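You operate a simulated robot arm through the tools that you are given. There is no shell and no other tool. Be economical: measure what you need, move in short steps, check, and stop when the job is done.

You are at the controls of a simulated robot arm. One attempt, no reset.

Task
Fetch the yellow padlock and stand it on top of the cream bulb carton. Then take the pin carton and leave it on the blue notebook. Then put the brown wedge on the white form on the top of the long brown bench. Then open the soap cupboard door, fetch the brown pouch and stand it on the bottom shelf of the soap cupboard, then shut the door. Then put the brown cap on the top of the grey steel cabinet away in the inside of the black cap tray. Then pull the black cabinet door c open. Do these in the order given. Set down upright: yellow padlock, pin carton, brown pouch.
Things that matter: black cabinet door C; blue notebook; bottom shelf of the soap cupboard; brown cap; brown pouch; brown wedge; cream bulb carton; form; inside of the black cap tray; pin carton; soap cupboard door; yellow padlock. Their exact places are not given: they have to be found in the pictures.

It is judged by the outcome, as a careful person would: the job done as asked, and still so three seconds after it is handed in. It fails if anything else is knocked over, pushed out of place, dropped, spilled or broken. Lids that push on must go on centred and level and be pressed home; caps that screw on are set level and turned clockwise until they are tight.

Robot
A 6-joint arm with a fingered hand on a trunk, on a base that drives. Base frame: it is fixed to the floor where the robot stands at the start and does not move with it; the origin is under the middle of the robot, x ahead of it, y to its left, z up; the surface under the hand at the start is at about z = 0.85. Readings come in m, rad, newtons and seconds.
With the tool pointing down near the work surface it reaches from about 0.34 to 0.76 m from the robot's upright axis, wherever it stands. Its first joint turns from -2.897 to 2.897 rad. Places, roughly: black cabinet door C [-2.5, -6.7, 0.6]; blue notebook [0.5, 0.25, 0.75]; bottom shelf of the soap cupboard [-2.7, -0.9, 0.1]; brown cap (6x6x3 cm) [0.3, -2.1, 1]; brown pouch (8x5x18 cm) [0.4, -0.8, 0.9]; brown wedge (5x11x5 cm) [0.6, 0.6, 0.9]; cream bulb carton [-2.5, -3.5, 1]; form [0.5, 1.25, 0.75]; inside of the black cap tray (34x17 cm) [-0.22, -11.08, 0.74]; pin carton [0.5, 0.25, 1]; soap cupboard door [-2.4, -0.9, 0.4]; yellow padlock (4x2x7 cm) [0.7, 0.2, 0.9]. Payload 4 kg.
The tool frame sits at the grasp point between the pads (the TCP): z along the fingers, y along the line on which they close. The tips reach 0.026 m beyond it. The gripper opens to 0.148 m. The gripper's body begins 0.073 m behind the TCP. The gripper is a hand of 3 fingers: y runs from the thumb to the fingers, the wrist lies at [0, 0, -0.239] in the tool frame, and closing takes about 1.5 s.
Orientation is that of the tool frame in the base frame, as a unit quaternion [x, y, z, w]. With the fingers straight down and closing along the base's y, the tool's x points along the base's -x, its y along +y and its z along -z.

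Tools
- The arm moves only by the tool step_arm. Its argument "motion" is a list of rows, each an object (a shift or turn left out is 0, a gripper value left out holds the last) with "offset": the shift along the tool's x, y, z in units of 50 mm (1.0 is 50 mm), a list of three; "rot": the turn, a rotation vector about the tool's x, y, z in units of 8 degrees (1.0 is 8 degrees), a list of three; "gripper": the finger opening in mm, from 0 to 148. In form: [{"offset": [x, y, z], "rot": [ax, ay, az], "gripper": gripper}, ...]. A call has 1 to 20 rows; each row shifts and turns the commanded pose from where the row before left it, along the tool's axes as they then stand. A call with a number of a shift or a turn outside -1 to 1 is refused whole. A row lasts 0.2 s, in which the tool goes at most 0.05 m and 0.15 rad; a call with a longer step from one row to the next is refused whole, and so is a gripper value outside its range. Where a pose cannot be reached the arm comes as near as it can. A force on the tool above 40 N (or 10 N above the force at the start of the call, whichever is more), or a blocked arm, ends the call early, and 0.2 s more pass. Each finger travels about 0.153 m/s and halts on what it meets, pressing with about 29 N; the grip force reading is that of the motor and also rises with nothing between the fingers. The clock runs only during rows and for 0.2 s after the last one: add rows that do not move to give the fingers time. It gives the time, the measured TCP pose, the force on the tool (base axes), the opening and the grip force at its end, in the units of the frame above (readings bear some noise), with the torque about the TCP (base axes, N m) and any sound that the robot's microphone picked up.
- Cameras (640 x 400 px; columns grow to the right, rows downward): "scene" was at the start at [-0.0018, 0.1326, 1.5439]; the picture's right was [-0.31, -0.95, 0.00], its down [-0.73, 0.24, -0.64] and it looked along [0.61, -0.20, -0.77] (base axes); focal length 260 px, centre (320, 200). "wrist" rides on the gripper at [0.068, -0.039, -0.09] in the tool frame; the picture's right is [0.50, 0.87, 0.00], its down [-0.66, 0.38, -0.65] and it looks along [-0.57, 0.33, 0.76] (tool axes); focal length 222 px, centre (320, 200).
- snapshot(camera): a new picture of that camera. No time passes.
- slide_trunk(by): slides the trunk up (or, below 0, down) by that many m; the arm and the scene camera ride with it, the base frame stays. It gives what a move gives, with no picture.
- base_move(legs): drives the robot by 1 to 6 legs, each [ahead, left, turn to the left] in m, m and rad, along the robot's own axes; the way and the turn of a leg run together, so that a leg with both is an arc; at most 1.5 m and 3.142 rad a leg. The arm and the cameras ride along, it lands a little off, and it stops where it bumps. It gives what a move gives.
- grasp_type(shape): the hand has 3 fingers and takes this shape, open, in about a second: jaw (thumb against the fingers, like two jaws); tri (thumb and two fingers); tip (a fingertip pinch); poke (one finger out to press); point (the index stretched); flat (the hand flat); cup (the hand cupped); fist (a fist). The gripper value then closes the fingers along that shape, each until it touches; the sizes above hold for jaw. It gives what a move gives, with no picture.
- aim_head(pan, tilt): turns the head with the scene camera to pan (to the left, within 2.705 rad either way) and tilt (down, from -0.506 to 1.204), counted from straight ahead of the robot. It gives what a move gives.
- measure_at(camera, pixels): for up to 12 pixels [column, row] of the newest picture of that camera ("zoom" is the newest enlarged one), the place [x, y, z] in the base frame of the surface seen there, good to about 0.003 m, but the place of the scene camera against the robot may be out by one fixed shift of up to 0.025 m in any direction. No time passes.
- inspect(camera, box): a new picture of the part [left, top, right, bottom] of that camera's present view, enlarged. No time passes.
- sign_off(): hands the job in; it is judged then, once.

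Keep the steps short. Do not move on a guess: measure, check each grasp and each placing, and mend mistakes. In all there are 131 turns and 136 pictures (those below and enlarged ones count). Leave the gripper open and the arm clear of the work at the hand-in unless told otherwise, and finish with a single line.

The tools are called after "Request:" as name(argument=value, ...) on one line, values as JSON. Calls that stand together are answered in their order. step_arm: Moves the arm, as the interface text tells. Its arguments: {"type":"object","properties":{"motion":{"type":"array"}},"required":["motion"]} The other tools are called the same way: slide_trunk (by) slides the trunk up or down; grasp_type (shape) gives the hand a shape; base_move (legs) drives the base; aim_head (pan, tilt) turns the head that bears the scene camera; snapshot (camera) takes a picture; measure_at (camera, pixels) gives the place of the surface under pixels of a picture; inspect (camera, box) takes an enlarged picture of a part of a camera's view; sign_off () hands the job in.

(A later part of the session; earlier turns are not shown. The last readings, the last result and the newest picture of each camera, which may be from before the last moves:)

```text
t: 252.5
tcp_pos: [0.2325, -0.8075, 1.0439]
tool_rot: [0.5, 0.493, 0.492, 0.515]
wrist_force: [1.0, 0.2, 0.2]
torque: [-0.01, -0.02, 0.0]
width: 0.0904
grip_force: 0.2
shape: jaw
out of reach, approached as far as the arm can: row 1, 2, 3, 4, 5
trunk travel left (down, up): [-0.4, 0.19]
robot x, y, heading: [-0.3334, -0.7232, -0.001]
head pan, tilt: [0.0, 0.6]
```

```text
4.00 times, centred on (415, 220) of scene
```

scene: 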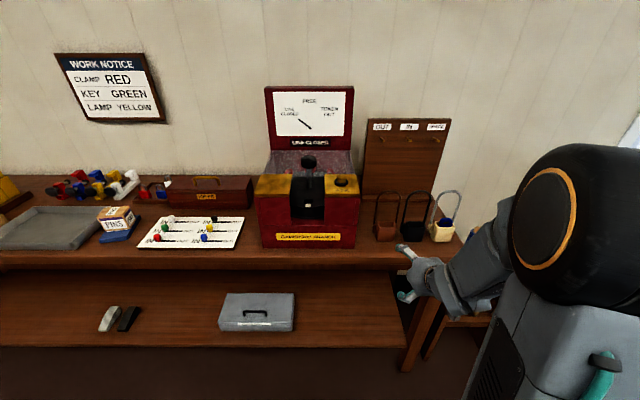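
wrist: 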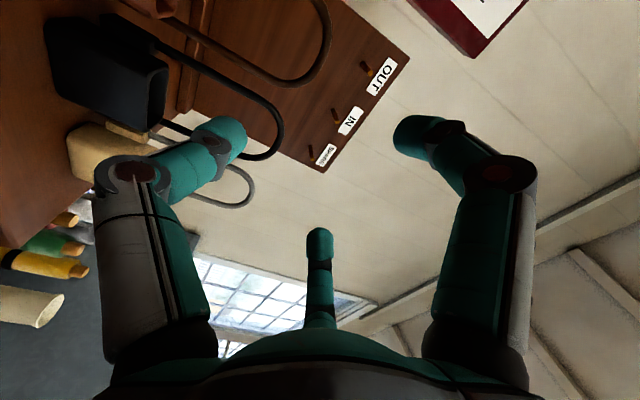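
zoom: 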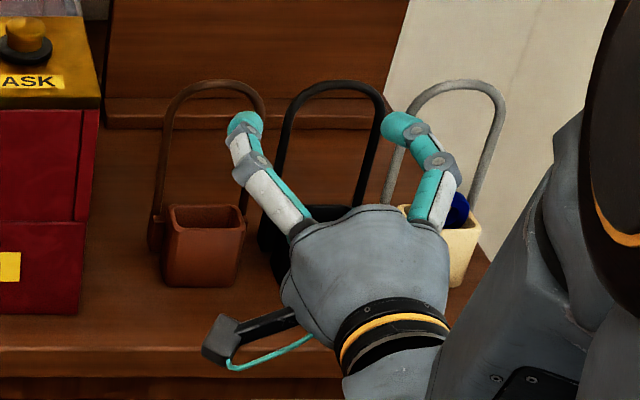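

Hoop: plane x≈0.372, y −0.811…−0.745, top ≈1.026. Align, advance 9 cm, look.

Request:
step_arm(motion=[{"offset": [0.59, -0.46, 0]}, {"offset": [0, 0, 0.6]}, {"offset": [0, 0, 0.6]}, {"offset": [0, 0, 0.6]}, {}])

Request:
snapshot(camera="wrist")

Request:
inspect(camera="scene", box=[350, 170, 480, 270])

```text
t: 253.7
tcp_pos: [0.329, -0.7835, 1.0219]
tool_rot: [0.499, 0.493, 0.493, 0.516]
wrist_force: [0.2, 0.4, 0.6]
torque: [0.02, -0.01, -0.01]
width: 0.0906
grip_force: 0.1
shape: jaw
out of reach, approached as far as the arm can: row 1
trunk travel left (down, up): [-0.4, 0.19]
robot x, y, heading: [-0.3327, -0.7225, 0.004]
head pan, tilt: [0.0, 0.6]
```

```text
38 pictures are left
```

wrist: 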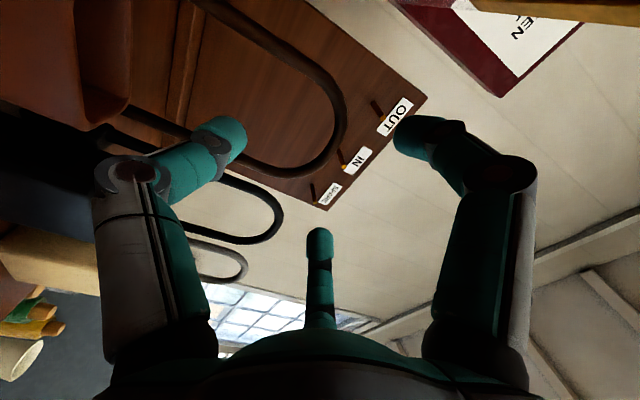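

```text
4.00 times, centred on (415, 220) of scene
```

zoom: 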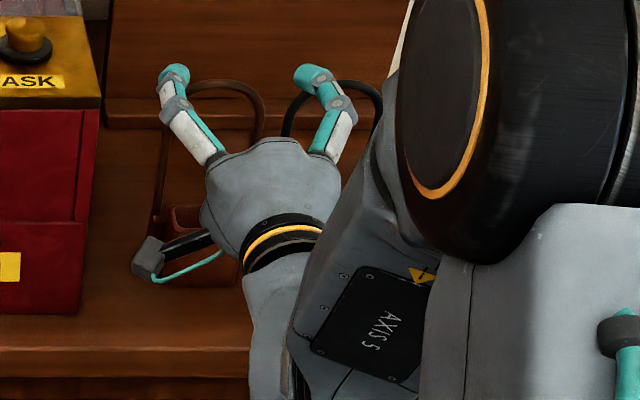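

Thumb is lined up with the loop opening. Advance the last 4.3 cm and close.

Request:
step_arm(motion=[{"offset": [0.1, 0, 0.45]}, {"offset": [0, 0, 0.42]}, {}, {"gripper": 60}, {"gripper": 30}, {"gripper": 5}, {"gripper": 5}, {"gripper": 5}])

Request:
snapshot(camera="wrist")

Request:
inspect(camera="scene", box=[350, 170, 480, 270])

```text
t: 255.5
tcp_pos: [0.3728, -0.7779, 1.0222]
tool_rot: [0.499, 0.493, 0.492, 0.515]
wrist_force: [1.0, -0.5, 1.6]
torque: [0.01, 0.02, -0.01]
width: 0.0057
grip_force: 0.1
shape: jaw
trunk travel left (down, up): [-0.4, 0.19]
robot x, y, heading: [-0.3346, -0.7187, -0.001]
head pan, tilt: [0.0, 0.6]
```

```text
36 pictures are left
```

wrist: 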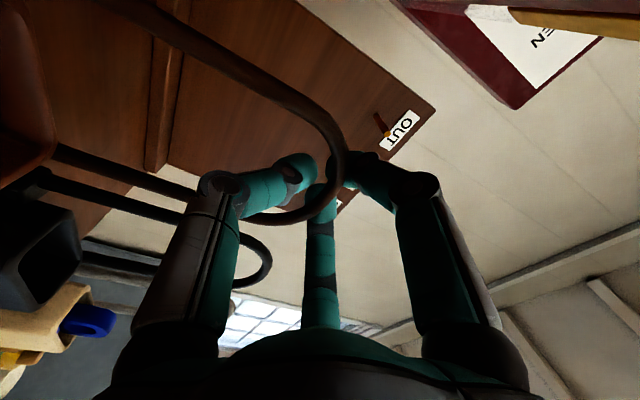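

```text
4.00 times, centred on (415, 220) of scene
```

zoom: 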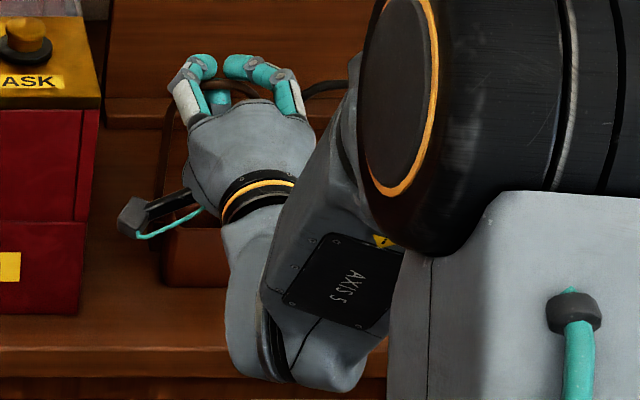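

Target opening 5 mm was reached; close fully to see whether the bar is really pinched.

Request:
step_arm(motion=[{"gripper": 0}, {"gripper": 0}, {"gripper": 0}])

Request:
step_arm(motion=[{"offset": [0, 0.2, 0]}, {"offset": [0, 0.3, 0]}, {"offset": [0, 0.3, 0]}, {}])

Request:
snapshot(camera="wrist")

Request:
inspect(camera="scene", box=[350, 150, 480, 270])

```text
t: 256.3
tcp_pos: [0.3737, -0.7784, 1.0219]
tool_rot: [0.499, 0.493, 0.492, 0.516]
wrist_force: [0.7, 0.2, 0.7]
torque: [0.01, 0.02, -0.02]
width: 0.0
grip_force: 29.2
shape: jaw
trunk travel left (down, up): [-0.4, 0.19]
robot x, y, heading: [-0.3371, -0.7214, -0.0]
head pan, tilt: [0.0, 0.6]
```

```text
t: 257.3
tcp_pos: [0.3725, -0.7781, 1.0634]
tool_rot: [0.5, 0.494, 0.492, 0.515]
wrist_force: [-1.2, 0.7, -2.8]
torque: [0.01, 0.02, 0.03]
width: 0.0
grip_force: 28.7
shape: jaw
trunk travel left (down, up): [-0.4, 0.19]
robot x, y, heading: [-0.3337, -0.7218, 0.001]
head pan, tilt: [0.0, 0.6]
```

```text
34 pictures are left
```

wrist: 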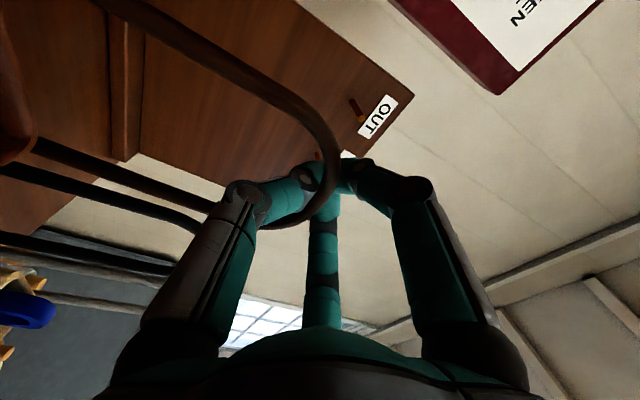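

```text
3.33 times, centred on (415, 210) of scene
```

zoom: 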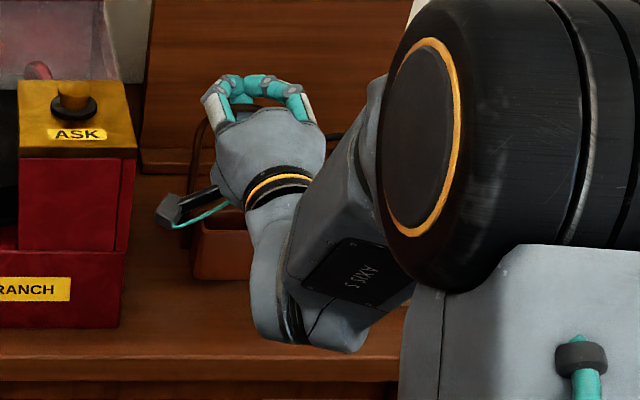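

The pouch hangs from the closed fingers (force −2.8 N). Lift further, back away and turn to the cupboard.

Request:
step_arm(motion=[{"offset": [0, 0.5, 0]}, {"offset": [0, 0.5, 0]}, {"offset": [0, 0.5, 0]}, {"offset": [0, 0.5, 0]}, {}])

Request:
base_move(legs=[[-0.6, 0, 0], [0, 0, 3.14]])

Request:
slide_trunk(by=-0.4)

Request:
aim_head(pan=-0.1, tilt=0.5)

Request:
snapshot(camera="scene")

```text
t: 258.5
tcp_pos: [0.3698, -0.7758, 1.1633]
tool_rot: [0.5, 0.494, 0.492, 0.515]
wrist_force: [-0.1, -0.1, -2.3]
torque: [-0.06, -0.02, -0.02]
width: 0.0
grip_force: 28.8
shape: jaw
trunk travel left (down, up): [-0.4, 0.19]
robot x, y, heading: [-0.3345, -0.723, -0.003]
head pan, tilt: [0.0, 0.6]
```

```text
t: 269.2
tcp_pos: [-1.6384, -0.6636, 1.1632]
tool_rot: [-0.491, 0.501, 0.518, -0.49]
wrist_force: [-0.2, -0.9, -2.9]
torque: [-0.01, 0.01, -0.02]
width: 0.0
grip_force: 28.8
shape: jaw
trunk travel left (down, up): [-0.4, 0.19]
robot x, y, heading: [-0.9285, -0.7274, 3.132]
head pan, tilt: [0.0, 0.6]
```

```text
t: 273.1
tcp_pos: [-1.6385, -0.6628, 0.7628]
tool_rot: [-0.491, 0.501, 0.518, -0.489]
wrist_force: [0.1, 0.7, -2.7]
torque: [-0.02, 0.01, 0.0]
width: 0.0
grip_force: 29.2
shape: jaw
trunk travel left (down, up): [0.0, 0.59]
robot x, y, heading: [-0.9311, -0.726, 3.136]
head pan, tilt: [0.0, 0.6]
```

```text
t: 273.7
tcp_pos: [-1.6385, -0.6636, 0.7631]
tool_rot: [-0.49, 0.502, 0.518, -0.489]
wrist_force: [-0.6, -0.7, -3.1]
torque: [-0.01, 0.01, 0.0]
width: 0.0
grip_force: 28.5
shape: jaw
trunk travel left (down, up): [0.0, 0.59]
robot x, y, heading: [-0.9337, -0.7266, 3.136]
head pan, tilt: [-0.099, 0.499]
```

```text
32 pictures are left
```

scene: 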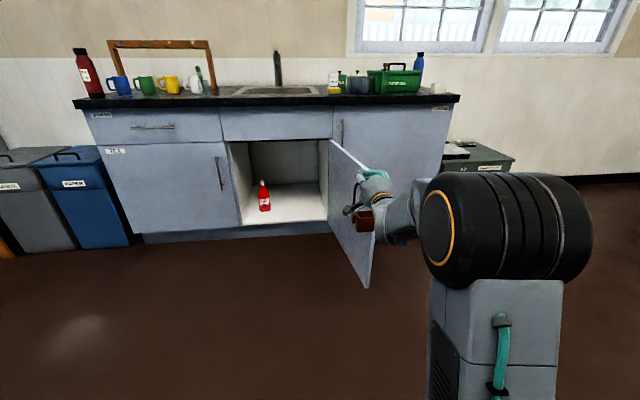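

Strafe left 0.25 and lower the arm to z ≈ 0.365 in free space.

Request:
base_move(legs=[[0, 0.25, 0]])

Request:
step_arm(motion=[{"offset": [0, -0.7, 0]}, {"offset": [0, -0.7, 0]}, {"offset": [0, -0.7, 0]}, {"offset": [0, -0.7, 0]}, {"offset": [0, -0.7, 0]}, {"offset": [0, -0.7, 0]}, {"offset": [0, -0.7, 0]}, {"offset": [0, -0.7, 0]}, {"offset": [0, -0.7, 0]}, {"offset": [0, -0.7, 0]}, {"offset": [0, -0.7, 0]}, {"offset": [0, -0.25, 0]}, {}])

Request:
snapshot(camera="scene")

```text
t: 275.5
tcp_pos: [-1.641, -0.9173, 0.7621]
tool_rot: [-0.492, 0.501, 0.517, -0.49]
wrist_force: [0.4, 0.9, -2.7]
torque: [0.03, -0.01, 0.02]
width: 0.0
grip_force: 28.4
shape: jaw
trunk travel left (down, up): [0.0, 0.59]
robot x, y, heading: [-0.934, -0.9743, 3.133]
head pan, tilt: [-0.099, 0.499]
```

```text
t: 278.3
tcp_pos: [-1.6467, -0.9112, 0.3658]
tool_rot: [-0.492, 0.501, 0.517, -0.49]
wrist_force: [-0.7, -0.1, -3.0]
torque: [0.0, 0.0, 0.02]
width: 0.0003
grip_force: 29.1
shape: jaw
trunk travel left (down, up): [0.0, 0.59]
robot x, y, heading: [-0.9355, -0.9746, 3.135]
head pan, tilt: [-0.099, 0.499]
```

```text
31 pictures are left
```

scene: 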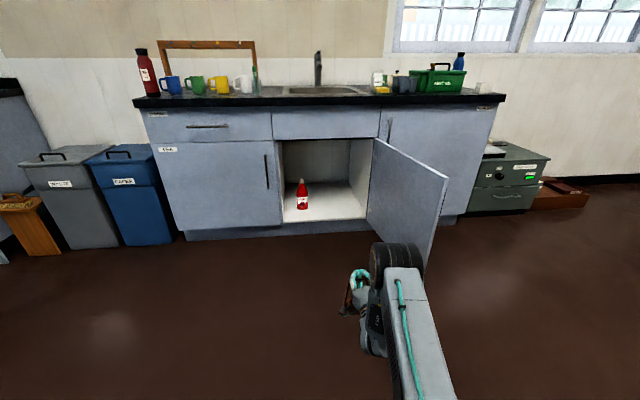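

The elbow sticks out to the right, so I check its place against the open door.

Request:
measure_at(camera="scene", pixels=[[397, 250], [418, 255], [380, 255], [420, 265], [400, 275], [355, 315], [365, 275], [446, 182], [425, 260], [376, 200], [412, 330], [303, 190]])

Request:
inspect(camera="scene", box=[260, 130, 460, 360])

```text
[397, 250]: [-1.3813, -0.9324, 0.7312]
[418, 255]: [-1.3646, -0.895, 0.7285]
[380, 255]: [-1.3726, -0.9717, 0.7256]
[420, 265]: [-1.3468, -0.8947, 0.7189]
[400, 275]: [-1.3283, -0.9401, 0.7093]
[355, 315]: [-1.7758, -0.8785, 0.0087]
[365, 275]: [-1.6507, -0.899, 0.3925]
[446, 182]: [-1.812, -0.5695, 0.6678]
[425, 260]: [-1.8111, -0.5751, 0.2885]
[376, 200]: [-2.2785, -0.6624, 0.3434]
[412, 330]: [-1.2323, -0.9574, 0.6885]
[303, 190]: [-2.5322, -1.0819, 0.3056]
```

```text
1.74 times, centred on (360, 245) of scene
```

zoom: 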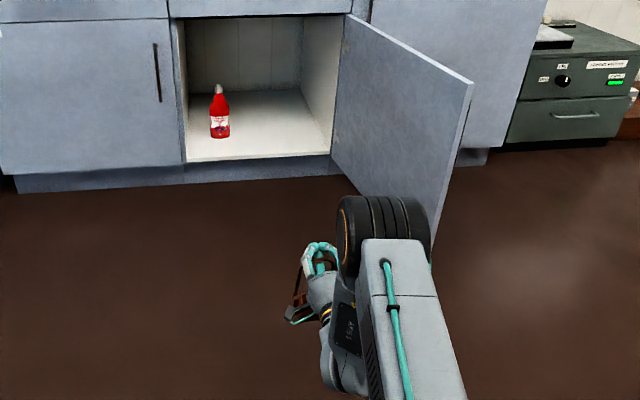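

Elbow is in the arm's plane and stays clear. Drive ahead 0.83 into the cupboard opening.

Request:
base_move(legs=[[0.5, 0, 0], [0.33, 0, 0]])

Request:
aim_head(pan=0.2, tilt=0.8)

Request:
snapshot(camera="scene")

Request:
snapshot(camera="wrist")

```text
t: 283.1
tcp_pos: [-2.4812, -0.9121, 0.3655]
tool_rot: [-0.493, 0.5, 0.515, -0.491]
wrist_force: [0.7, 0.2, -2.2]
torque: [-0.05, 0.04, -0.02]
width: 0.0
grip_force: 29.0
shape: jaw
trunk travel left (down, up): [0.0, 0.59]
robot x, y, heading: [-1.7698, -0.9743, -3.138]
head pan, tilt: [-0.099, 0.499]
```

```text
t: 283.9
tcp_pos: [-2.4816, -0.9117, 0.3658]
tool_rot: [-0.494, 0.5, 0.515, -0.491]
wrist_force: [-0.7, -0.2, -1.7]
torque: [-0.01, 0.06, 0.01]
width: 0.0001
grip_force: 28.7
shape: jaw
trunk travel left (down, up): [0.0, 0.59]
robot x, y, heading: [-1.7709, -0.9753, -3.138]
head pan, tilt: [0.201, 0.799]
```

```text
29 pictures are left
```

scene: 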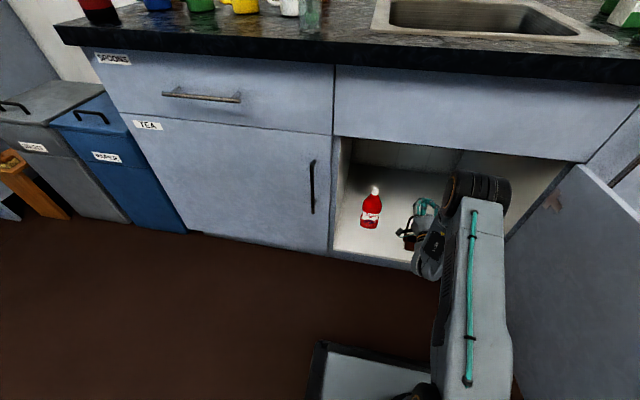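

```text
28 pictures are left
```

wrist: 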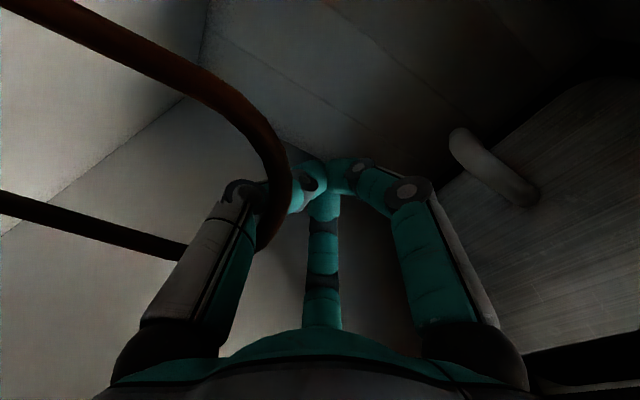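

Pouch hangs inside the cupboard. Lower slowly and watch the weight come off.

Request:
step_arm(motion=[{"offset": [0, -0.3, 0]}, {"offset": [0, -0.2, 0]}, {"offset": [0, -0.1, 0]}, {}])

Request:
step_arm(motion=[{"offset": [0, -0.1, 0]}, {"offset": [0, -0.05, 0]}, {}])

Request:
inspect(camera="scene", box=[340, 160, 520, 290])

```text
t: 284.9
tcp_pos: [-2.4804, -0.9117, 0.3354]
tool_rot: [-0.493, 0.5, 0.516, -0.491]
wrist_force: [-0.3, 0.6, 0.1]
torque: [-0.01, -0.01, -0.01]
width: 0.0
grip_force: 29.0
shape: jaw
trunk travel left (down, up): [0.0, 0.59]
robot x, y, heading: [-1.7721, -0.9745, -3.142]
head pan, tilt: [0.201, 0.799]
```

```text
t: 285.7
tcp_pos: [-2.4807, -0.9121, 0.3285]
tool_rot: [-0.492, 0.5, 0.516, -0.491]
wrist_force: [-0.2, 0.0, 0.3]
torque: [0.0, -0.02, -0.01]
width: 0.0
grip_force: 28.6
shape: jaw
trunk travel left (down, up): [0.0, 0.59]
robot x, y, heading: [-1.7703, -0.9732, -3.142]
head pan, tilt: [0.201, 0.799]
```

```text
3.08 times, centred on (430, 225) of scene
```

zoom: 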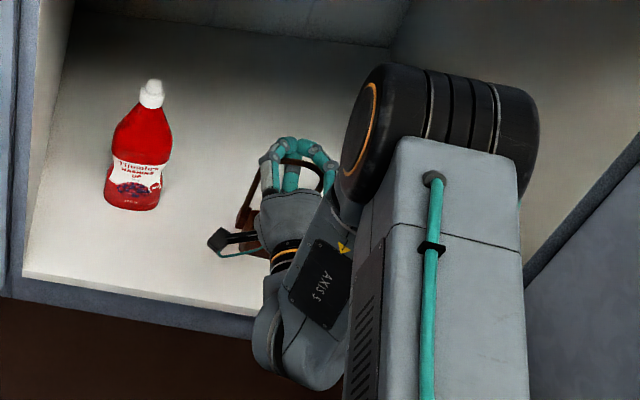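

The pouch stands on the shelf, weight off. Open, and draw straight back.

Request:
step_arm(motion=[{"gripper": 25}, {"gripper": 50}, {"gripper": 75}, {"gripper": 85}, {}])

Request:
snapshot(camera="wrist")

```text
t: 286.9
tcp_pos: [-2.4818, -0.9107, 0.3281]
tool_rot: [-0.493, 0.5, 0.515, -0.491]
wrist_force: [-0.9, 0.3, -0.4]
torque: [-0.03, -0.01, -0.02]
width: 0.0843
grip_force: 0.0
shape: jaw
trunk travel left (down, up): [0.0, 0.59]
robot x, y, heading: [-1.7683, -0.9762, -3.14]
head pan, tilt: [0.201, 0.799]
```

```text
26 pictures are left
```

wrist: 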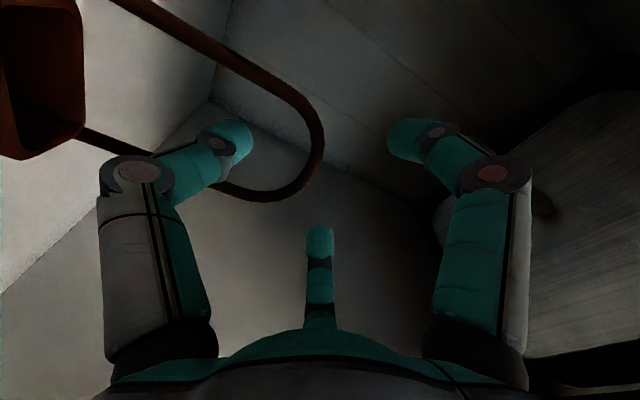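

Loop is free of the fingers. Draw back by arm, then the base.

Request:
step_arm(motion=[{"offset": [0, 0, -0.3]}, {"offset": [0, 0, -0.5]}, {"offset": [0, 0, -0.7]}, {"offset": [0, 0, -0.7]}])

Request:
base_move(legs=[[-0.6, 0, 0]])

Request:
snapshot(camera="scene")

```text
t: 287.9
tcp_pos: [-2.3707, -0.9158, 0.3258]
tool_rot: [-0.493, 0.499, 0.516, -0.492]
wrist_force: [0.2, -0.1, -1.2]
torque: [0.01, 0.02, -0.01]
width: 0.0845
grip_force: 0.1
shape: jaw
trunk travel left (down, up): [0.0, 0.59]
robot x, y, heading: [-1.7694, -0.9738, -3.143]
head pan, tilt: [0.201, 0.799]
```

```text
t: 291.3
tcp_pos: [-1.7655, -0.9117, 0.3259]
tool_rot: [-0.491, 0.502, 0.518, -0.489]
wrist_force: [0.4, -0.4, 0.0]
torque: [0.0, -0.01, 0.0]
width: 0.0843
grip_force: 0.1
shape: jaw
trunk travel left (down, up): [0.0, 0.59]
robot x, y, heading: [-1.1648, -0.9771, 3.13]
head pan, tilt: [0.201, 0.799]
```

```text
25 pictures are left
```

scene: 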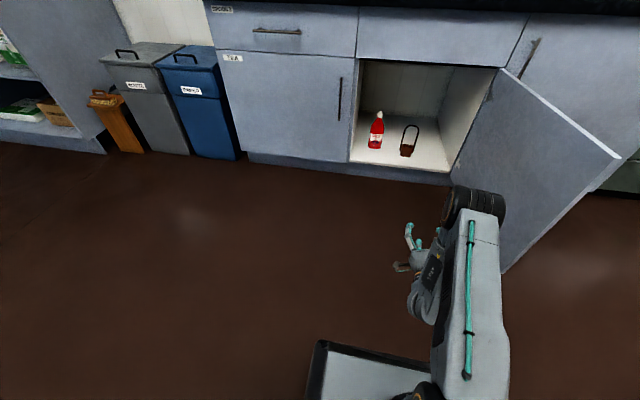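

The pouch stands upright beside the red bottle. To shut the door I close the fist, yaw it 45° left, and go round to the door's outer side.

Request:
base_move(legs=[[-0.25, 0, 0]])

Request:
step_arm(motion=[{"rot": [0, 0.9375, 0], "gripper": 0}, {"rot": [0, 0.9375, 0]}, {"rot": [0, 0.9375, 0]}, {"rot": [0, 0.9375, 0]}, {"rot": [0, 0.9375, 0]}, {"rot": [0, 0.9375, 0]}, {}, {}])

Request:
base_move(legs=[[0, -0.62, 0]])

Request:
aim_head(pan=0.2, tilt=0.6)

Request:
snapshot(camera="scene")

```text
t: 293.1
tcp_pos: [-1.514, -0.9144, 0.3263]
tool_rot: [-0.491, 0.502, 0.517, -0.49]
wrist_force: [-0.3, 0.2, 0.5]
torque: [0.03, -0.01, 0.02]
width: 0.0847
grip_force: 0.0
shape: jaw
trunk travel left (down, up): [0.0, 0.59]
robot x, y, heading: [-0.9143, -0.9756, 3.135]
head pan, tilt: [0.201, 0.799]
```

```text
t: 294.9
tcp_pos: [-1.5136, -0.9153, 0.327]
tool_rot: [0.652, -0.275, -0.29, 0.644]
wrist_force: [0.4, -1.5, 0.4]
torque: [0.01, 0.01, 0.02]
width: 0.0003
grip_force: 29.0
shape: jaw
trunk travel left (down, up): [0.0, 0.59]
robot x, y, heading: [-0.9101, -0.98, 3.137]
head pan, tilt: [0.201, 0.799]
```

```text
t: 298.4
tcp_pos: [-1.5147, -0.3001, 0.3261]
tool_rot: [0.653, -0.273, -0.286, 0.646]
wrist_force: [0.1, 0.2, 0.8]
torque: [-0.01, 0.03, -0.02]
width: 0.0
grip_force: 29.1
shape: jaw
trunk travel left (down, up): [0.0, 0.59]
robot x, y, heading: [-0.9151, -0.3559, -3.138]
head pan, tilt: [0.201, 0.799]
```

```text
t: 299.1
tcp_pos: [-1.5122, -0.2991, 0.3268]
tool_rot: [0.654, -0.271, -0.286, 0.646]
wrist_force: [0.5, 0.2, 0.7]
torque: [0.01, 0.01, 0.0]
width: 0.0
grip_force: 29.0
shape: jaw
trunk travel left (down, up): [0.0, 0.59]
robot x, y, heading: [-0.9134, -0.3544, -3.138]
head pan, tilt: [0.201, 0.6]
```

```text
24 pictures are left
```

scene: 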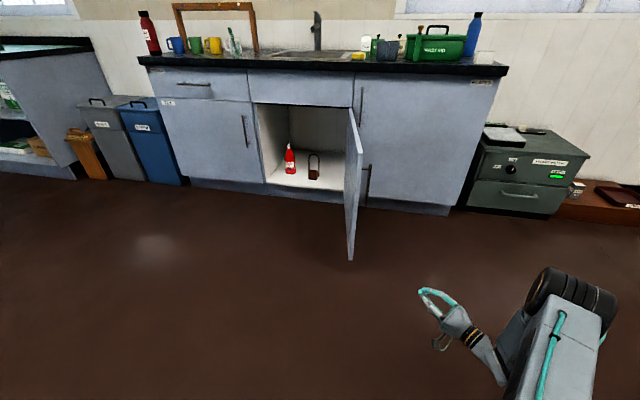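

The door's outer side is on my right now. Ahead 0.48, then strafe left to swing it closed halfway.

Request:
base_move(legs=[[0.48, 0, 0], [0, 0.4, 0], [0, 0.26, 0]])

Request:
snapshot(camera="scene")

```text
t: 305.6
tcp_pos: [-1.9898, -0.9677, 0.3276]
tool_rot: [0.654, -0.27, -0.285, 0.646]
wrist_force: [0.9, -0.5, 0.2]
torque: [-0.01, 0.01, 0.0]
width: 0.0
grip_force: 29.4
shape: jaw
trunk travel left (down, up): [0.0, 0.59]
robot x, y, heading: [-1.3873, -1.0239, -3.133]
head pan, tilt: [0.201, 0.6]
```

```text
23 pictures are left
```

scene: 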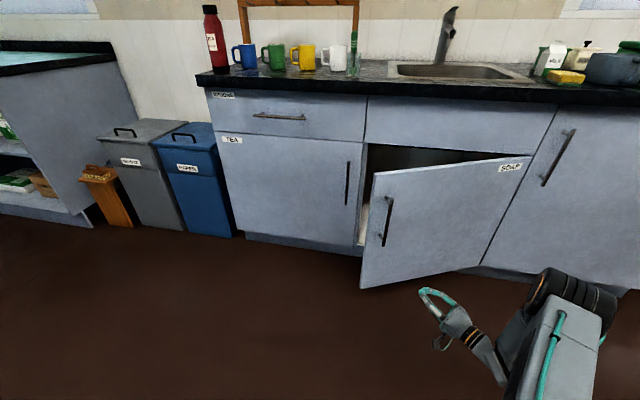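

Now push it shut going ahead.

Request:
base_move(legs=[[0, 0.06, 0], [0.3, 0, 0]])

Request:
step_arm(motion=[{"offset": [0.18, 0, 0.2]}, {"offset": [0.18, 0, 0.2]}, {"offset": [0.18, 0, 0.2]}, {"offset": [0.1, 0, 0.1]}])

Request:
snapshot(camera="scene")

```text
t: 308.2
tcp_pos: [-2.2888, -1.0291, 0.3254]
tool_rot: [0.653, -0.272, -0.286, 0.646]
wrist_force: [0.1, 0.0, 0.7]
torque: [0.01, 0.03, -0.04]
width: 0.0
grip_force: 29.4
shape: jaw
trunk travel left (down, up): [0.0, 0.59]
robot x, y, heading: [-1.6901, -1.0846, -3.138]
head pan, tilt: [0.201, 0.6]
```

```text
t: 309.2
tcp_pos: [-2.2917, -1.0765, 0.3269]
tool_rot: [0.654, -0.272, -0.286, 0.646]
wrist_force: [0.4, 0.5, -0.2]
torque: [-0.02, -0.04, -0.02]
width: 0.0
grip_force: 29.3
shape: jaw
trunk travel left (down, up): [0.0, 0.59]
robot x, y, heading: [-1.6892, -1.0851, -3.131]
head pan, tilt: [0.201, 0.6]
```

```text
22 pictures are left
```

scene: 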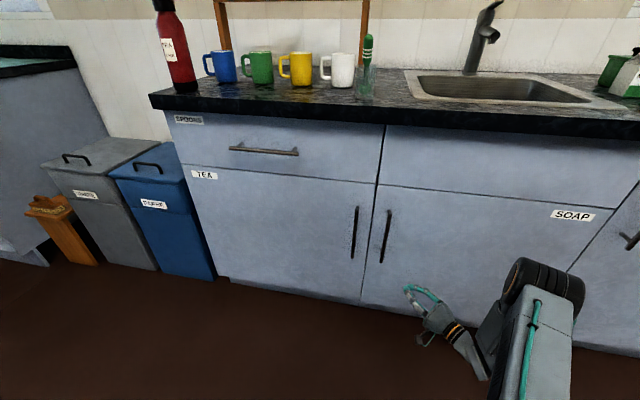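

The door looks nearly shut. Press it home with a straight push ahead.

Request:
step_arm(motion=[{"offset": [-0.19, 0, 0.2]}, {"offset": [-0.19, 0, 0.2]}, {"offset": [-0.19, 0, 0.2]}, {"offset": [-0.19, 0, 0.2]}, {"offset": [-0.1, 0, 0.1]}])

Request:
inspect(camera="scene", box=[340, 120, 640, 340])

Request:
measure_at(camera="scene", pixels=[[372, 240], [395, 245], [370, 290], [395, 200], [550, 225], [480, 230], [340, 220]])

```text
t: 310.2
tcp_pos: [-2.3416, -1.078, 0.3246]
tool_rot: [0.654, -0.27, -0.281, 0.648]
wrist_force: [9.1, 0.7, 1.9]
torque: [-0.06, 0.08, 0.06]
width: 0.0001
grip_force: 29.6
shape: jaw
trunk travel left (down, up): [0.0, 0.59]
robot x, y, heading: [-1.6857, -1.0822, -3.135]
head pan, tilt: [0.201, 0.6]
stopped in row 5: the force on the tool passed its limit at 51 N (the readings are from after the stop); the commanded pose is now the measured one
```

```text
1.82 times, centred on (490, 230) of scene
```

zoom: 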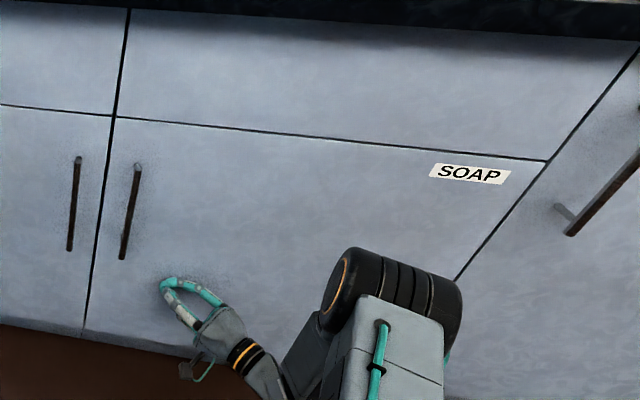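

```text
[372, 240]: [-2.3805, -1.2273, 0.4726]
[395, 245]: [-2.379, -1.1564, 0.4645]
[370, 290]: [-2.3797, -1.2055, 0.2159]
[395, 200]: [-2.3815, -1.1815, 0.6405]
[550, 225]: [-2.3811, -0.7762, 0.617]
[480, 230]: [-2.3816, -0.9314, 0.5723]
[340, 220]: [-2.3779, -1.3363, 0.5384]
```

The SOAP door is flush and shut. Now back away, restore the tool-down pose, and go to the grey steel cabinet.

Request:
base_move(legs=[[-0.5, 0, 0]])

Request:
slide_trunk(by=0.4)

Request:
step_arm(motion=[{"rot": [0, -0.9375, 0], "gripper": 100}, {"rot": [0, -0.9375, 0]}, {"rot": [0, -0.9375, 0]}, {"rot": [0, -0.9375, 0]}, {"rot": [0, -0.9375, 0]}, {"rot": [0, -0.9375, 0]}, {"rot": [0, 0, -0.9375]}, {"rot": [0, 0, -0.9375]}, {"rot": [0, 0, -0.9375]}, {"rot": [0, 0, -0.9375]}, {"rot": [0, 0, -0.9375]}, {"rot": [0, 0, -0.9375]}, {"rot": [0, 0, -0.9375]}, {"rot": [0, 0, -0.9375]}, {"rot": [0, 0, -0.9375]}, {"rot": [0, 0, -0.9375]}, {"rot": [0, 0, -0.9375]}, {"rot": [0, 0, -0.9375]}])

Request:
step_arm(motion=[{"rot": [0, 0.9375, 0]}, {"rot": [0, 0.9375, 0]}, {"rot": [0, 0.9375, 0]}, {"rot": [0, 0.9375, 0]}, {"rot": [0, 0.9375, 0]}, {"rot": [0, 0.9375, 0]}, {"rot": [0, 0.9375, 0]}, {"rot": [0, 0.9375, 0]}, {"rot": [0, 0.9375, 0]}, {"rot": [0, 0.9375, 0]}, {"rot": [0, 0.9375, 0]}, {"rot": [0, 0.9375, 0]}, {}])

Request:
slide_trunk(by=0.15)

Request:
base_move(legs=[[0, 0, 1.571], [1.0, 0, 0], [0, 0, 1.571]])

Request:
aim_head(pan=0, tilt=0.6)

Request:
snapshot(camera="scene")

```text
t: 313.2
tcp_pos: [-1.8484, -1.077, 0.3248]
tool_rot: [0.655, -0.269, -0.279, 0.649]
wrist_force: [-0.9, 0.3, -0.3]
torque: [0.02, 0.01, 0.03]
width: 0.0
grip_force: 28.8
shape: jaw
trunk travel left (down, up): [0.0, 0.59]
robot x, y, heading: [-1.1938, -1.0819, -3.129]
head pan, tilt: [0.201, 0.6]
```

```text
t: 317.0
tcp_pos: [-1.8487, -1.0784, 0.7252]
tool_rot: [0.655, -0.269, -0.28, 0.648]
wrist_force: [-0.3, -0.1, -0.2]
torque: [-0.01, -0.01, -0.01]
width: 0.0
grip_force: 29.4
shape: jaw
trunk travel left (down, up): [-0.4, 0.19]
robot x, y, heading: [-1.1956, -1.0764, -3.132]
head pan, tilt: [0.201, 0.6]
```

```text
t: 320.8
tcp_pos: [-1.8481, -1.0766, 0.7241]
tool_rot: [-0.704, -0.001, 0.71, 0.01]
wrist_force: [-0.6, 0.1, 0.0]
torque: [-0.01, -0.03, -0.03]
width: 0.0995
grip_force: 0.1
shape: jaw
trunk travel left (down, up): [-0.4, 0.19]
robot x, y, heading: [-1.1934, -1.0808, -3.132]
head pan, tilt: [0.201, 0.6]
```

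```text
t: 323.6
tcp_pos: [-1.8484, -1.0814, 0.7226]
tool_rot: [0.999, -0.002, -0.036, 0.0]
wrist_force: [0.5, 0.0, 0.1]
torque: [-0.03, 0.02, 0.0]
width: 0.0998
grip_force: 0.1
shape: jaw
out of reach, approached as far as the arm can: row 9
trunk travel left (down, up): [-0.4, 0.19]
robot x, y, heading: [-1.1914, -1.076, -3.13]
head pan, tilt: [0.201, 0.6]
```

```text
t: 325.3
tcp_pos: [-1.8497, -1.0807, 0.8737]
tool_rot: [0.999, -0.003, -0.038, 0.0]
wrist_force: [0.1, 0.2, -0.5]
torque: [0.03, 0.0, 0.03]
width: 0.0999
grip_force: 0.0
shape: jaw
trunk travel left (down, up): [-0.55, 0.04]
robot x, y, heading: [-1.1934, -1.0793, -3.127]
head pan, tilt: [0.201, 0.6]
```

```text
t: 338.3
tcp_pos: [-0.5104, -2.0955, 0.8749]
tool_rot: [0.0, 0.999, 0.001, 0.037]
wrist_force: [-0.9, -0.9, 0.9]
torque: [-0.04, -0.02, -0.01]
width: 0.0999
grip_force: 0.1
shape: jaw
trunk travel left (down, up): [-0.55, 0.04]
robot x, y, heading: [-1.1649, -2.0965, 0.018]
head pan, tilt: [0.201, 0.6]
```

```text
t: 339.0
tcp_pos: [-0.5093, -2.0949, 0.8744]
tool_rot: [0.0, 0.999, 0.0, 0.037]
wrist_force: [-0.3, -0.7, -0.2]
torque: [-0.01, 0.01, 0.0]
width: 0.0997
grip_force: 0.1
shape: jaw
trunk travel left (down, up): [-0.55, 0.04]
robot x, y, heading: [-1.1661, -2.0974, 0.016]
head pan, tilt: [0.0, 0.6]
```

```text
20 pictures are left
```

scene: 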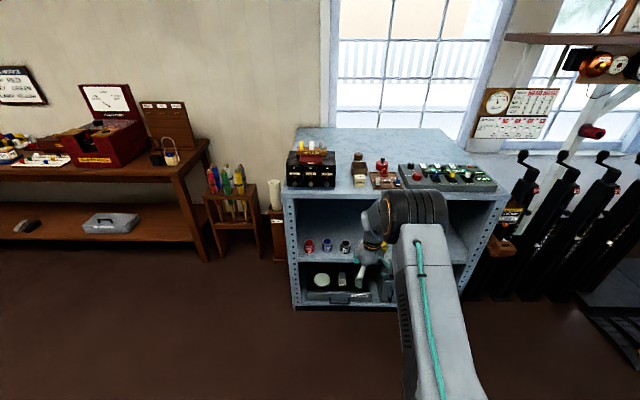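

Request:
inspect(camera="scene", box=[280, 130, 500, 250])

Request:
measure_at(camera="scene", pixels=[[358, 160], [360, 182], [382, 165], [385, 183], [285, 195], [290, 303], [440, 170], [310, 160], [330, 198], [410, 190], [440, 195], [400, 165]])

```text
2.91 times, centred on (390, 190) of scene
```

zoom: 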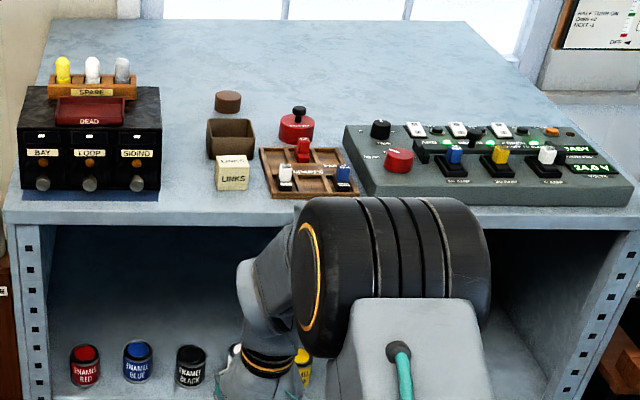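

```text
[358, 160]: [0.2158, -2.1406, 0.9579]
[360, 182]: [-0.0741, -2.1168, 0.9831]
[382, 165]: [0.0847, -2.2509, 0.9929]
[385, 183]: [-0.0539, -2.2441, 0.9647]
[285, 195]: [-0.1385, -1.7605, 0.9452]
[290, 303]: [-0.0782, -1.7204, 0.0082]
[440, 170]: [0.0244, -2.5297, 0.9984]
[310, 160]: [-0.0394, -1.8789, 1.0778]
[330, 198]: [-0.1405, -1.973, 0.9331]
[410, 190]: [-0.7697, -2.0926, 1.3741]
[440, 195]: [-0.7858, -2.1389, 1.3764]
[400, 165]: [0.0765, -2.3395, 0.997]
```

The brown cap is the disc at about (0.24, -2.14), behind a brown pot. I raise the hand, level the tool, and drive up to the cabinet.

Request:
step_arm(motion=[{"offset": [0.3, -0.3, -0.8], "rot": [0, 0.27, 0]}, {"offset": [0.3, -0.3, -0.8], "rot": [0, 0.26, 0]}, {"offset": [0.3, -0.3, -0.8]}, {"offset": [0.3, -0.3, -0.8]}, {"offset": [0.3, -0.3, -0.8]}, {"offset": [0.3, -0.3, -0.8]}, {"offset": [0.3, -0.3, -0.8]}, {}])

Request:
base_move(legs=[[0.4, 0, 0], [0.27, 0, 0]])

Request:
snapshot(camera="wrist")

```text
t: 340.8
tcp_pos: [-0.6225, -2.2013, 1.1546]
tool_rot: [0.0, 1.0, 0.0, 0.001]
wrist_force: [-0.4, -0.7, 0.5]
torque: [-0.01, 0.0, -0.04]
width: 0.0999
grip_force: 0.0
shape: jaw
trunk travel left (down, up): [-0.55, 0.04]
robot x, y, heading: [-1.1647, -2.1004, 0.019]
head pan, tilt: [0.0, 0.6]
```

```text
t: 344.8
tcp_pos: [0.0459, -2.1851, 1.1536]
tool_rot: [-0.003, 1.0, 0.0, -0.001]
wrist_force: [-0.4, -0.6, 0.8]
torque: [0.02, 0.03, -0.02]
width: 0.0996
grip_force: 0.1
shape: jaw
trunk travel left (down, up): [-0.55, 0.04]
robot x, y, heading: [-0.4989, -2.0879, 0.02]
head pan, tilt: [0.0, 0.6]
```

```text
18 pictures are left
```

wrist: 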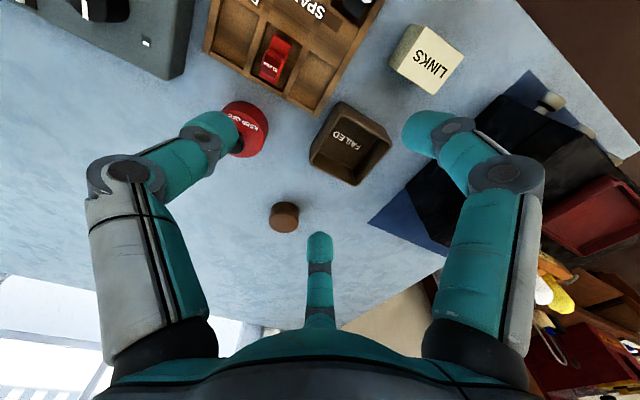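

Request:
measure_at(camera="wrist", pixels=[[284, 210], [273, 212], [296, 212], [284, 204], [284, 225], [284, 240], [265, 200], [345, 120], [350, 165]])

```text
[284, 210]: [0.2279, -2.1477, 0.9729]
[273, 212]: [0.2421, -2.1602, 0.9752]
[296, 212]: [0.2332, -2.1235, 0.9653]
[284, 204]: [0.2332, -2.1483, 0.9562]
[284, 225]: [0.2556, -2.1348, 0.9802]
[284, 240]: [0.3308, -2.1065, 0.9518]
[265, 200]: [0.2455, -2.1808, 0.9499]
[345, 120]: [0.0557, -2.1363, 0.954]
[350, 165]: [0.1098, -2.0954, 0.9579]
```

Cap centre ≈ (0.2575, -2.139), top 0.979. Move over it (near full reach) and down to z 1.03, then verify.

Request:
step_arm(motion=[{"offset": [-0.846, 0.184, 0]}, {"offset": [-0.846, 0.184, 0]}, {"offset": [-0.846, 0.184, 0]}, {"offset": [-0.846, 0.184, 0]}, {"offset": [-0.846, 0.184, 0]}, {"offset": [0, 0, 0.82]}, {"offset": [0, 0, 0.82]}, {"offset": [0, 0, 0.82]}, {}])

```text
t: 346.8
tcp_pos: [0.2138, -2.1385, 1.0275]
tool_rot: [-0.003, 1.0, 0.0, 0.001]
wrist_force: [0.4, -0.3, 1.6]
torque: [-0.01, 0.0, 0.02]
width: 0.1
grip_force: 0.1
shape: jaw
out of reach, approached as far as the arm can: row 5
trunk travel left (down, up): [-0.55, 0.04]
robot x, y, heading: [-0.4995, -2.0874, 0.022]
head pan, tilt: [0.0, 0.6]
```

Request:
step_arm(motion=[{"offset": [-0.44, 0, 0]}, {"offset": [-0.44, 0, 0]}, {}])

```text
t: 347.6
tcp_pos: [0.2523, -2.1347, 1.0273]
tool_rot: [-0.001, 1.0, 0.001, 0.001]
wrist_force: [-0.2, 0.9, 1.1]
torque: [0.01, 0.02, 0.01]
width: 0.1002
grip_force: 0.0
shape: jaw
out of reach, approached as far as the arm can: row 2
trunk travel left (down, up): [-0.55, 0.04]
robot x, y, heading: [-0.4983, -2.0881, 0.028]
head pan, tilt: [0.0, 0.6]
```

Close enough for the centring grip. Descend to z 0.980 and close.

Request:
step_arm(motion=[{"offset": [0, -0.08, 0.4]}, {"offset": [-0.08, 0, 0.4]}, {"offset": [0, 0, 0.13]}, {}])

Request:
snapshot(camera="wrist")

```text
t: 348.6
tcp_pos: [0.2561, -2.1402, 0.9801]
tool_rot: [-0.003, 1.0, 0.001, -0.001]
wrist_force: [0.5, 0.4, 0.3]
torque: [0.03, 0.0, -0.04]
width: 0.0999
grip_force: 0.0
shape: jaw
trunk travel left (down, up): [-0.55, 0.04]
robot x, y, heading: [-0.503, -2.0877, 0.023]
head pan, tilt: [0.0, 0.6]
```

```text
17 pictures are left
```

wrist: 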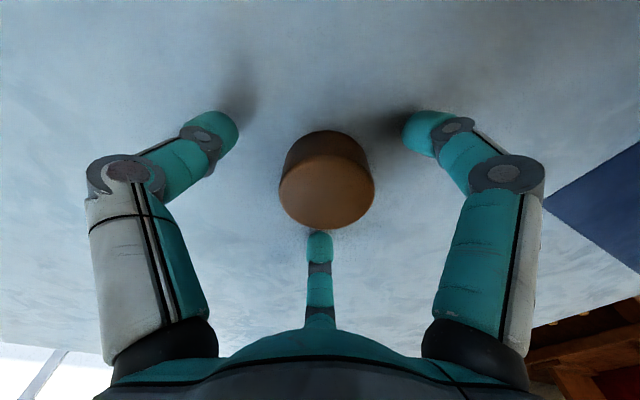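

Cap is centred between the three fingers. Lower 3 mm, close and lift.

Request:
step_arm(motion=[{"offset": [0, 0, 0.06], "gripper": 80}, {"gripper": 60}, {"gripper": 40}, {"gripper": 40}, {"gripper": 40}, {"gripper": 40}])

Request:
step_arm(motion=[{"offset": [0, 0, -0.4]}, {"offset": [0, 0, -0.8]}, {"offset": [0.8, 0, -0.4]}, {"offset": [0.8, 0, -0.4]}, {"offset": [0.8, 0, -0.4]}, {"offset": [0.8, 0, -0.4]}, {"offset": [0.8, 0, -0.4]}])

Request:
snapshot(camera="wrist")

```text
t: 350.0
tcp_pos: [0.2565, -2.1398, 0.9759]
tool_rot: [-0.003, 1.0, 0.001, -0.001]
wrist_force: [-1.0, 0.3, 0.3]
torque: [-0.05, 0.0, -0.04]
width: 0.0449
grip_force: 28.9
shape: jaw
trunk travel left (down, up): [-0.55, 0.04]
robot x, y, heading: [-0.499, -2.0904, 0.022]
head pan, tilt: [0.0, 0.6]
```

```text
t: 351.6
tcp_pos: [0.047, -2.1365, 1.1356]
tool_rot: [-0.001, 1.0, -0.001, 0.001]
wrist_force: [-0.3, -0.6, -0.6]
torque: [0.0, -0.01, -0.02]
width: 0.0447
grip_force: 29.5
shape: jaw
out of reach, approached as far as the arm can: row 2
trunk travel left (down, up): [-0.55, 0.04]
robot x, y, heading: [-0.497, -2.0872, 0.026]
head pan, tilt: [0.0, 0.6]
```

```text
16 pictures are left
```

wrist: 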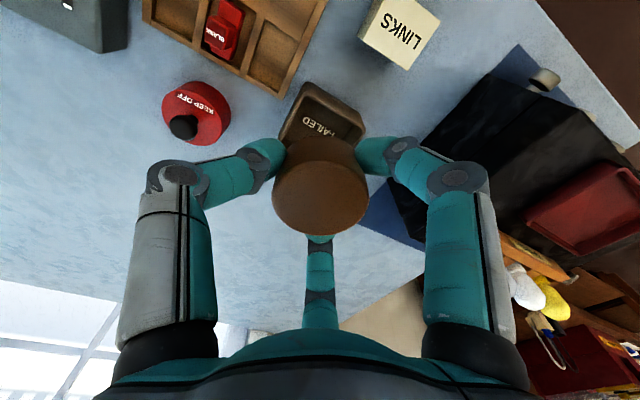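

Cap is held. Drive back into the corridor and down toward the far end, then look.

Request:
base_move(legs=[[-0.95, 0, 0], [0, 0, -1.593], [1.5, 0, 0], [1.5, 0, 0], [1.0, 0, 0]])

Request:
aim_head(pan=0.1, tilt=0.35)

Request:
snapshot(camera="scene")

```text
t: 379.5
tcp_pos: [-1.3821, -6.7008, 1.1346]
tool_rot: [0.695, 0.719, -0.001, 0.0]
wrist_force: [0.7, -0.5, -0.1]
torque: [0.01, 0.03, 0.02]
width: 0.044
grip_force: 29.2
shape: jaw
trunk travel left (down, up): [-0.55, 0.04]
robot x, y, heading: [-1.3482, -6.1516, -1.519]
head pan, tilt: [0.0, 0.6]
```

```text
t: 380.2
tcp_pos: [-1.3833, -6.6986, 1.1362]
tool_rot: [0.695, 0.719, 0.0, 0.001]
wrist_force: [-0.6, -0.3, -0.3]
torque: [-0.02, -0.01, -0.01]
width: 0.0442
grip_force: 28.5
shape: jaw
trunk travel left (down, up): [-0.55, 0.04]
robot x, y, heading: [-1.3482, -6.1485, -1.519]
head pan, tilt: [0.099, 0.351]
```

```text
15 pictures are left
```

scene: 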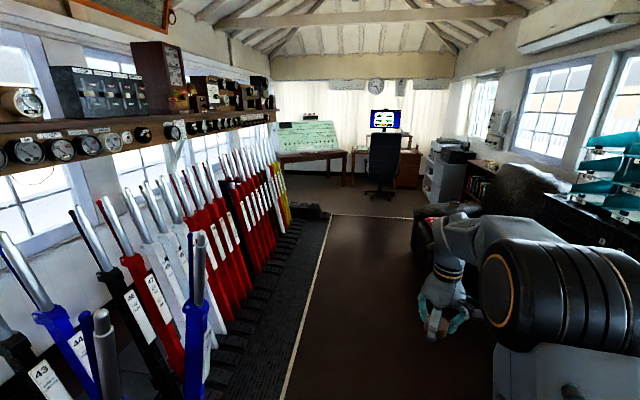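

Request:
measure_at(camera="scene", pixels=[[345, 182], [315, 158], [290, 153], [380, 190], [415, 245], [330, 217], [290, 380], [318, 190], [445, 270], [320, 150], [355, 150]])

Request:
inspect(camera="scene", box=[265, 95, 425, 225])

```text
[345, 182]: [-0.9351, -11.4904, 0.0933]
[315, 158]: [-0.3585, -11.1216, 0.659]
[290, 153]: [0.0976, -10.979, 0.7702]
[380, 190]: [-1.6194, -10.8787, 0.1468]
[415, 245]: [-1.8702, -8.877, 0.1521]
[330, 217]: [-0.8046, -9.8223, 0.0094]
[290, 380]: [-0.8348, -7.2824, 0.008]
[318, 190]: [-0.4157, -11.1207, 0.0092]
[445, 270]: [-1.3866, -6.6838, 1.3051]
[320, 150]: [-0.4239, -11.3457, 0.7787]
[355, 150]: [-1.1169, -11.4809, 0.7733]
```

```text
3.08 times, centred on (345, 160) of scene
```

zoom: 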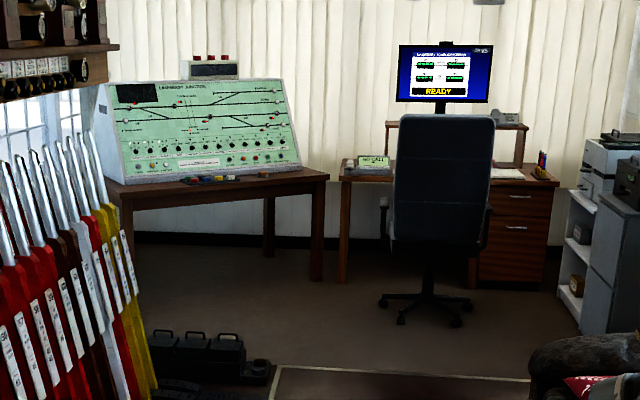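

Tray should be on the panel table at the far end, left. Drive on to y≈-9.3 and look at the floor boxes and the table.

Request:
base_move(legs=[[0, 0, -0.052], [1.5, 0, 0], [1.5, 0, 0], [0.1, 0, 0]])

Request:
aim_head(pan=0.55, tilt=0.6)

Request:
snapshot(camera="scene")

```text
t: 396.0
tcp_pos: [-1.4292, -9.835, 1.1369]
tool_rot: [0.715, 0.699, 0.0, 0.0]
wrist_force: [0.6, -0.5, 0.0]
torque: [-0.02, -0.03, -0.01]
width: 0.0444
grip_force: 28.9
shape: jaw
trunk travel left (down, up): [-0.55, 0.04]
robot x, y, heading: [-1.3661, -9.2875, -1.58]
head pan, tilt: [0.099, 0.351]
```

```text
t: 396.9
tcp_pos: [-1.4285, -9.8342, 1.1352]
tool_rot: [0.715, 0.699, -0.001, 0.001]
wrist_force: [0.0, 0.3, -0.3]
torque: [0.01, 0.04, 0.01]
width: 0.0443
grip_force: 29.0
shape: jaw
trunk travel left (down, up): [-0.55, 0.04]
robot x, y, heading: [-1.36, -9.2879, -1.58]
head pan, tilt: [0.55, 0.6]
```

```text
13 pictures are left
```

scene: 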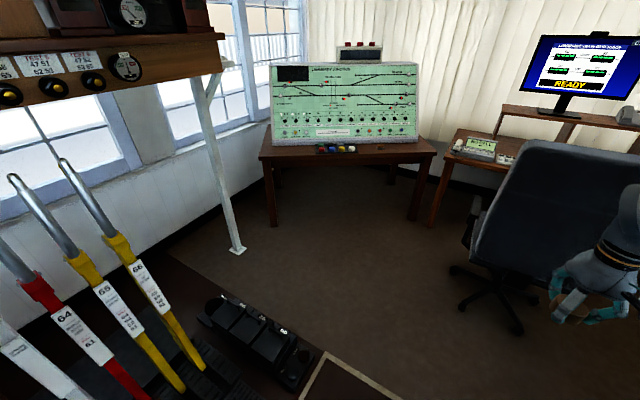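

Request:
measure_at(camera="scene", pixels=[[310, 372], [245, 300], [280, 375], [450, 275], [515, 330], [480, 235], [262, 160], [433, 155], [345, 149], [320, 150], [405, 218], [240, 250]])

Request:
inspect(camera="scene", box=[255, 120, 445, 230])

```text
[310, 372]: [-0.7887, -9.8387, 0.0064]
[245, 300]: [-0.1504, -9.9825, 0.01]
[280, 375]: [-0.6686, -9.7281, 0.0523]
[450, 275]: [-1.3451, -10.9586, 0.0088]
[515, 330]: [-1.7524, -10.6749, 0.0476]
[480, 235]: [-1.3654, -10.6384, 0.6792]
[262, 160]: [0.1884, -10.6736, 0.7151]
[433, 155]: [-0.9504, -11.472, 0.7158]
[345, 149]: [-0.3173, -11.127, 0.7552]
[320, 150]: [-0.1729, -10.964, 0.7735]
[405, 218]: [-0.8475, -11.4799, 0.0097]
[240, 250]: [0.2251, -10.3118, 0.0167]
```

```text
3.37 times, centred on (350, 175) of scene
```

zoom: 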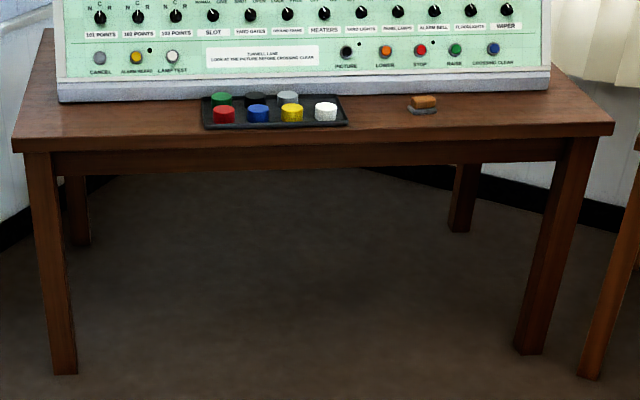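

The table stands at an angle (front faces about (-0.57, 0.82)); the black tray with coloured caps lies near its front edge. I go around the floor boxes and the chair: first to about (-1.17, -10.15), heading -0.96.

Request:
base_move(legs=[[0, 0, 0.62], [0.813, -0.338, 0]])

```text
t: 403.3
tcp_pos: [-0.8781, -10.6276, 1.1347]
tool_rot: [0.457, 0.889, 0.001, 0.0]
wrist_force: [-0.1, 0.8, -0.2]
torque: [-0.02, -0.01, 0.0]
width: 0.0442
grip_force: 28.7
shape: jaw
trunk travel left (down, up): [-0.55, 0.04]
robot x, y, heading: [-1.16, -10.1485, -0.93]
head pan, tilt: [0.55, 0.6]
```

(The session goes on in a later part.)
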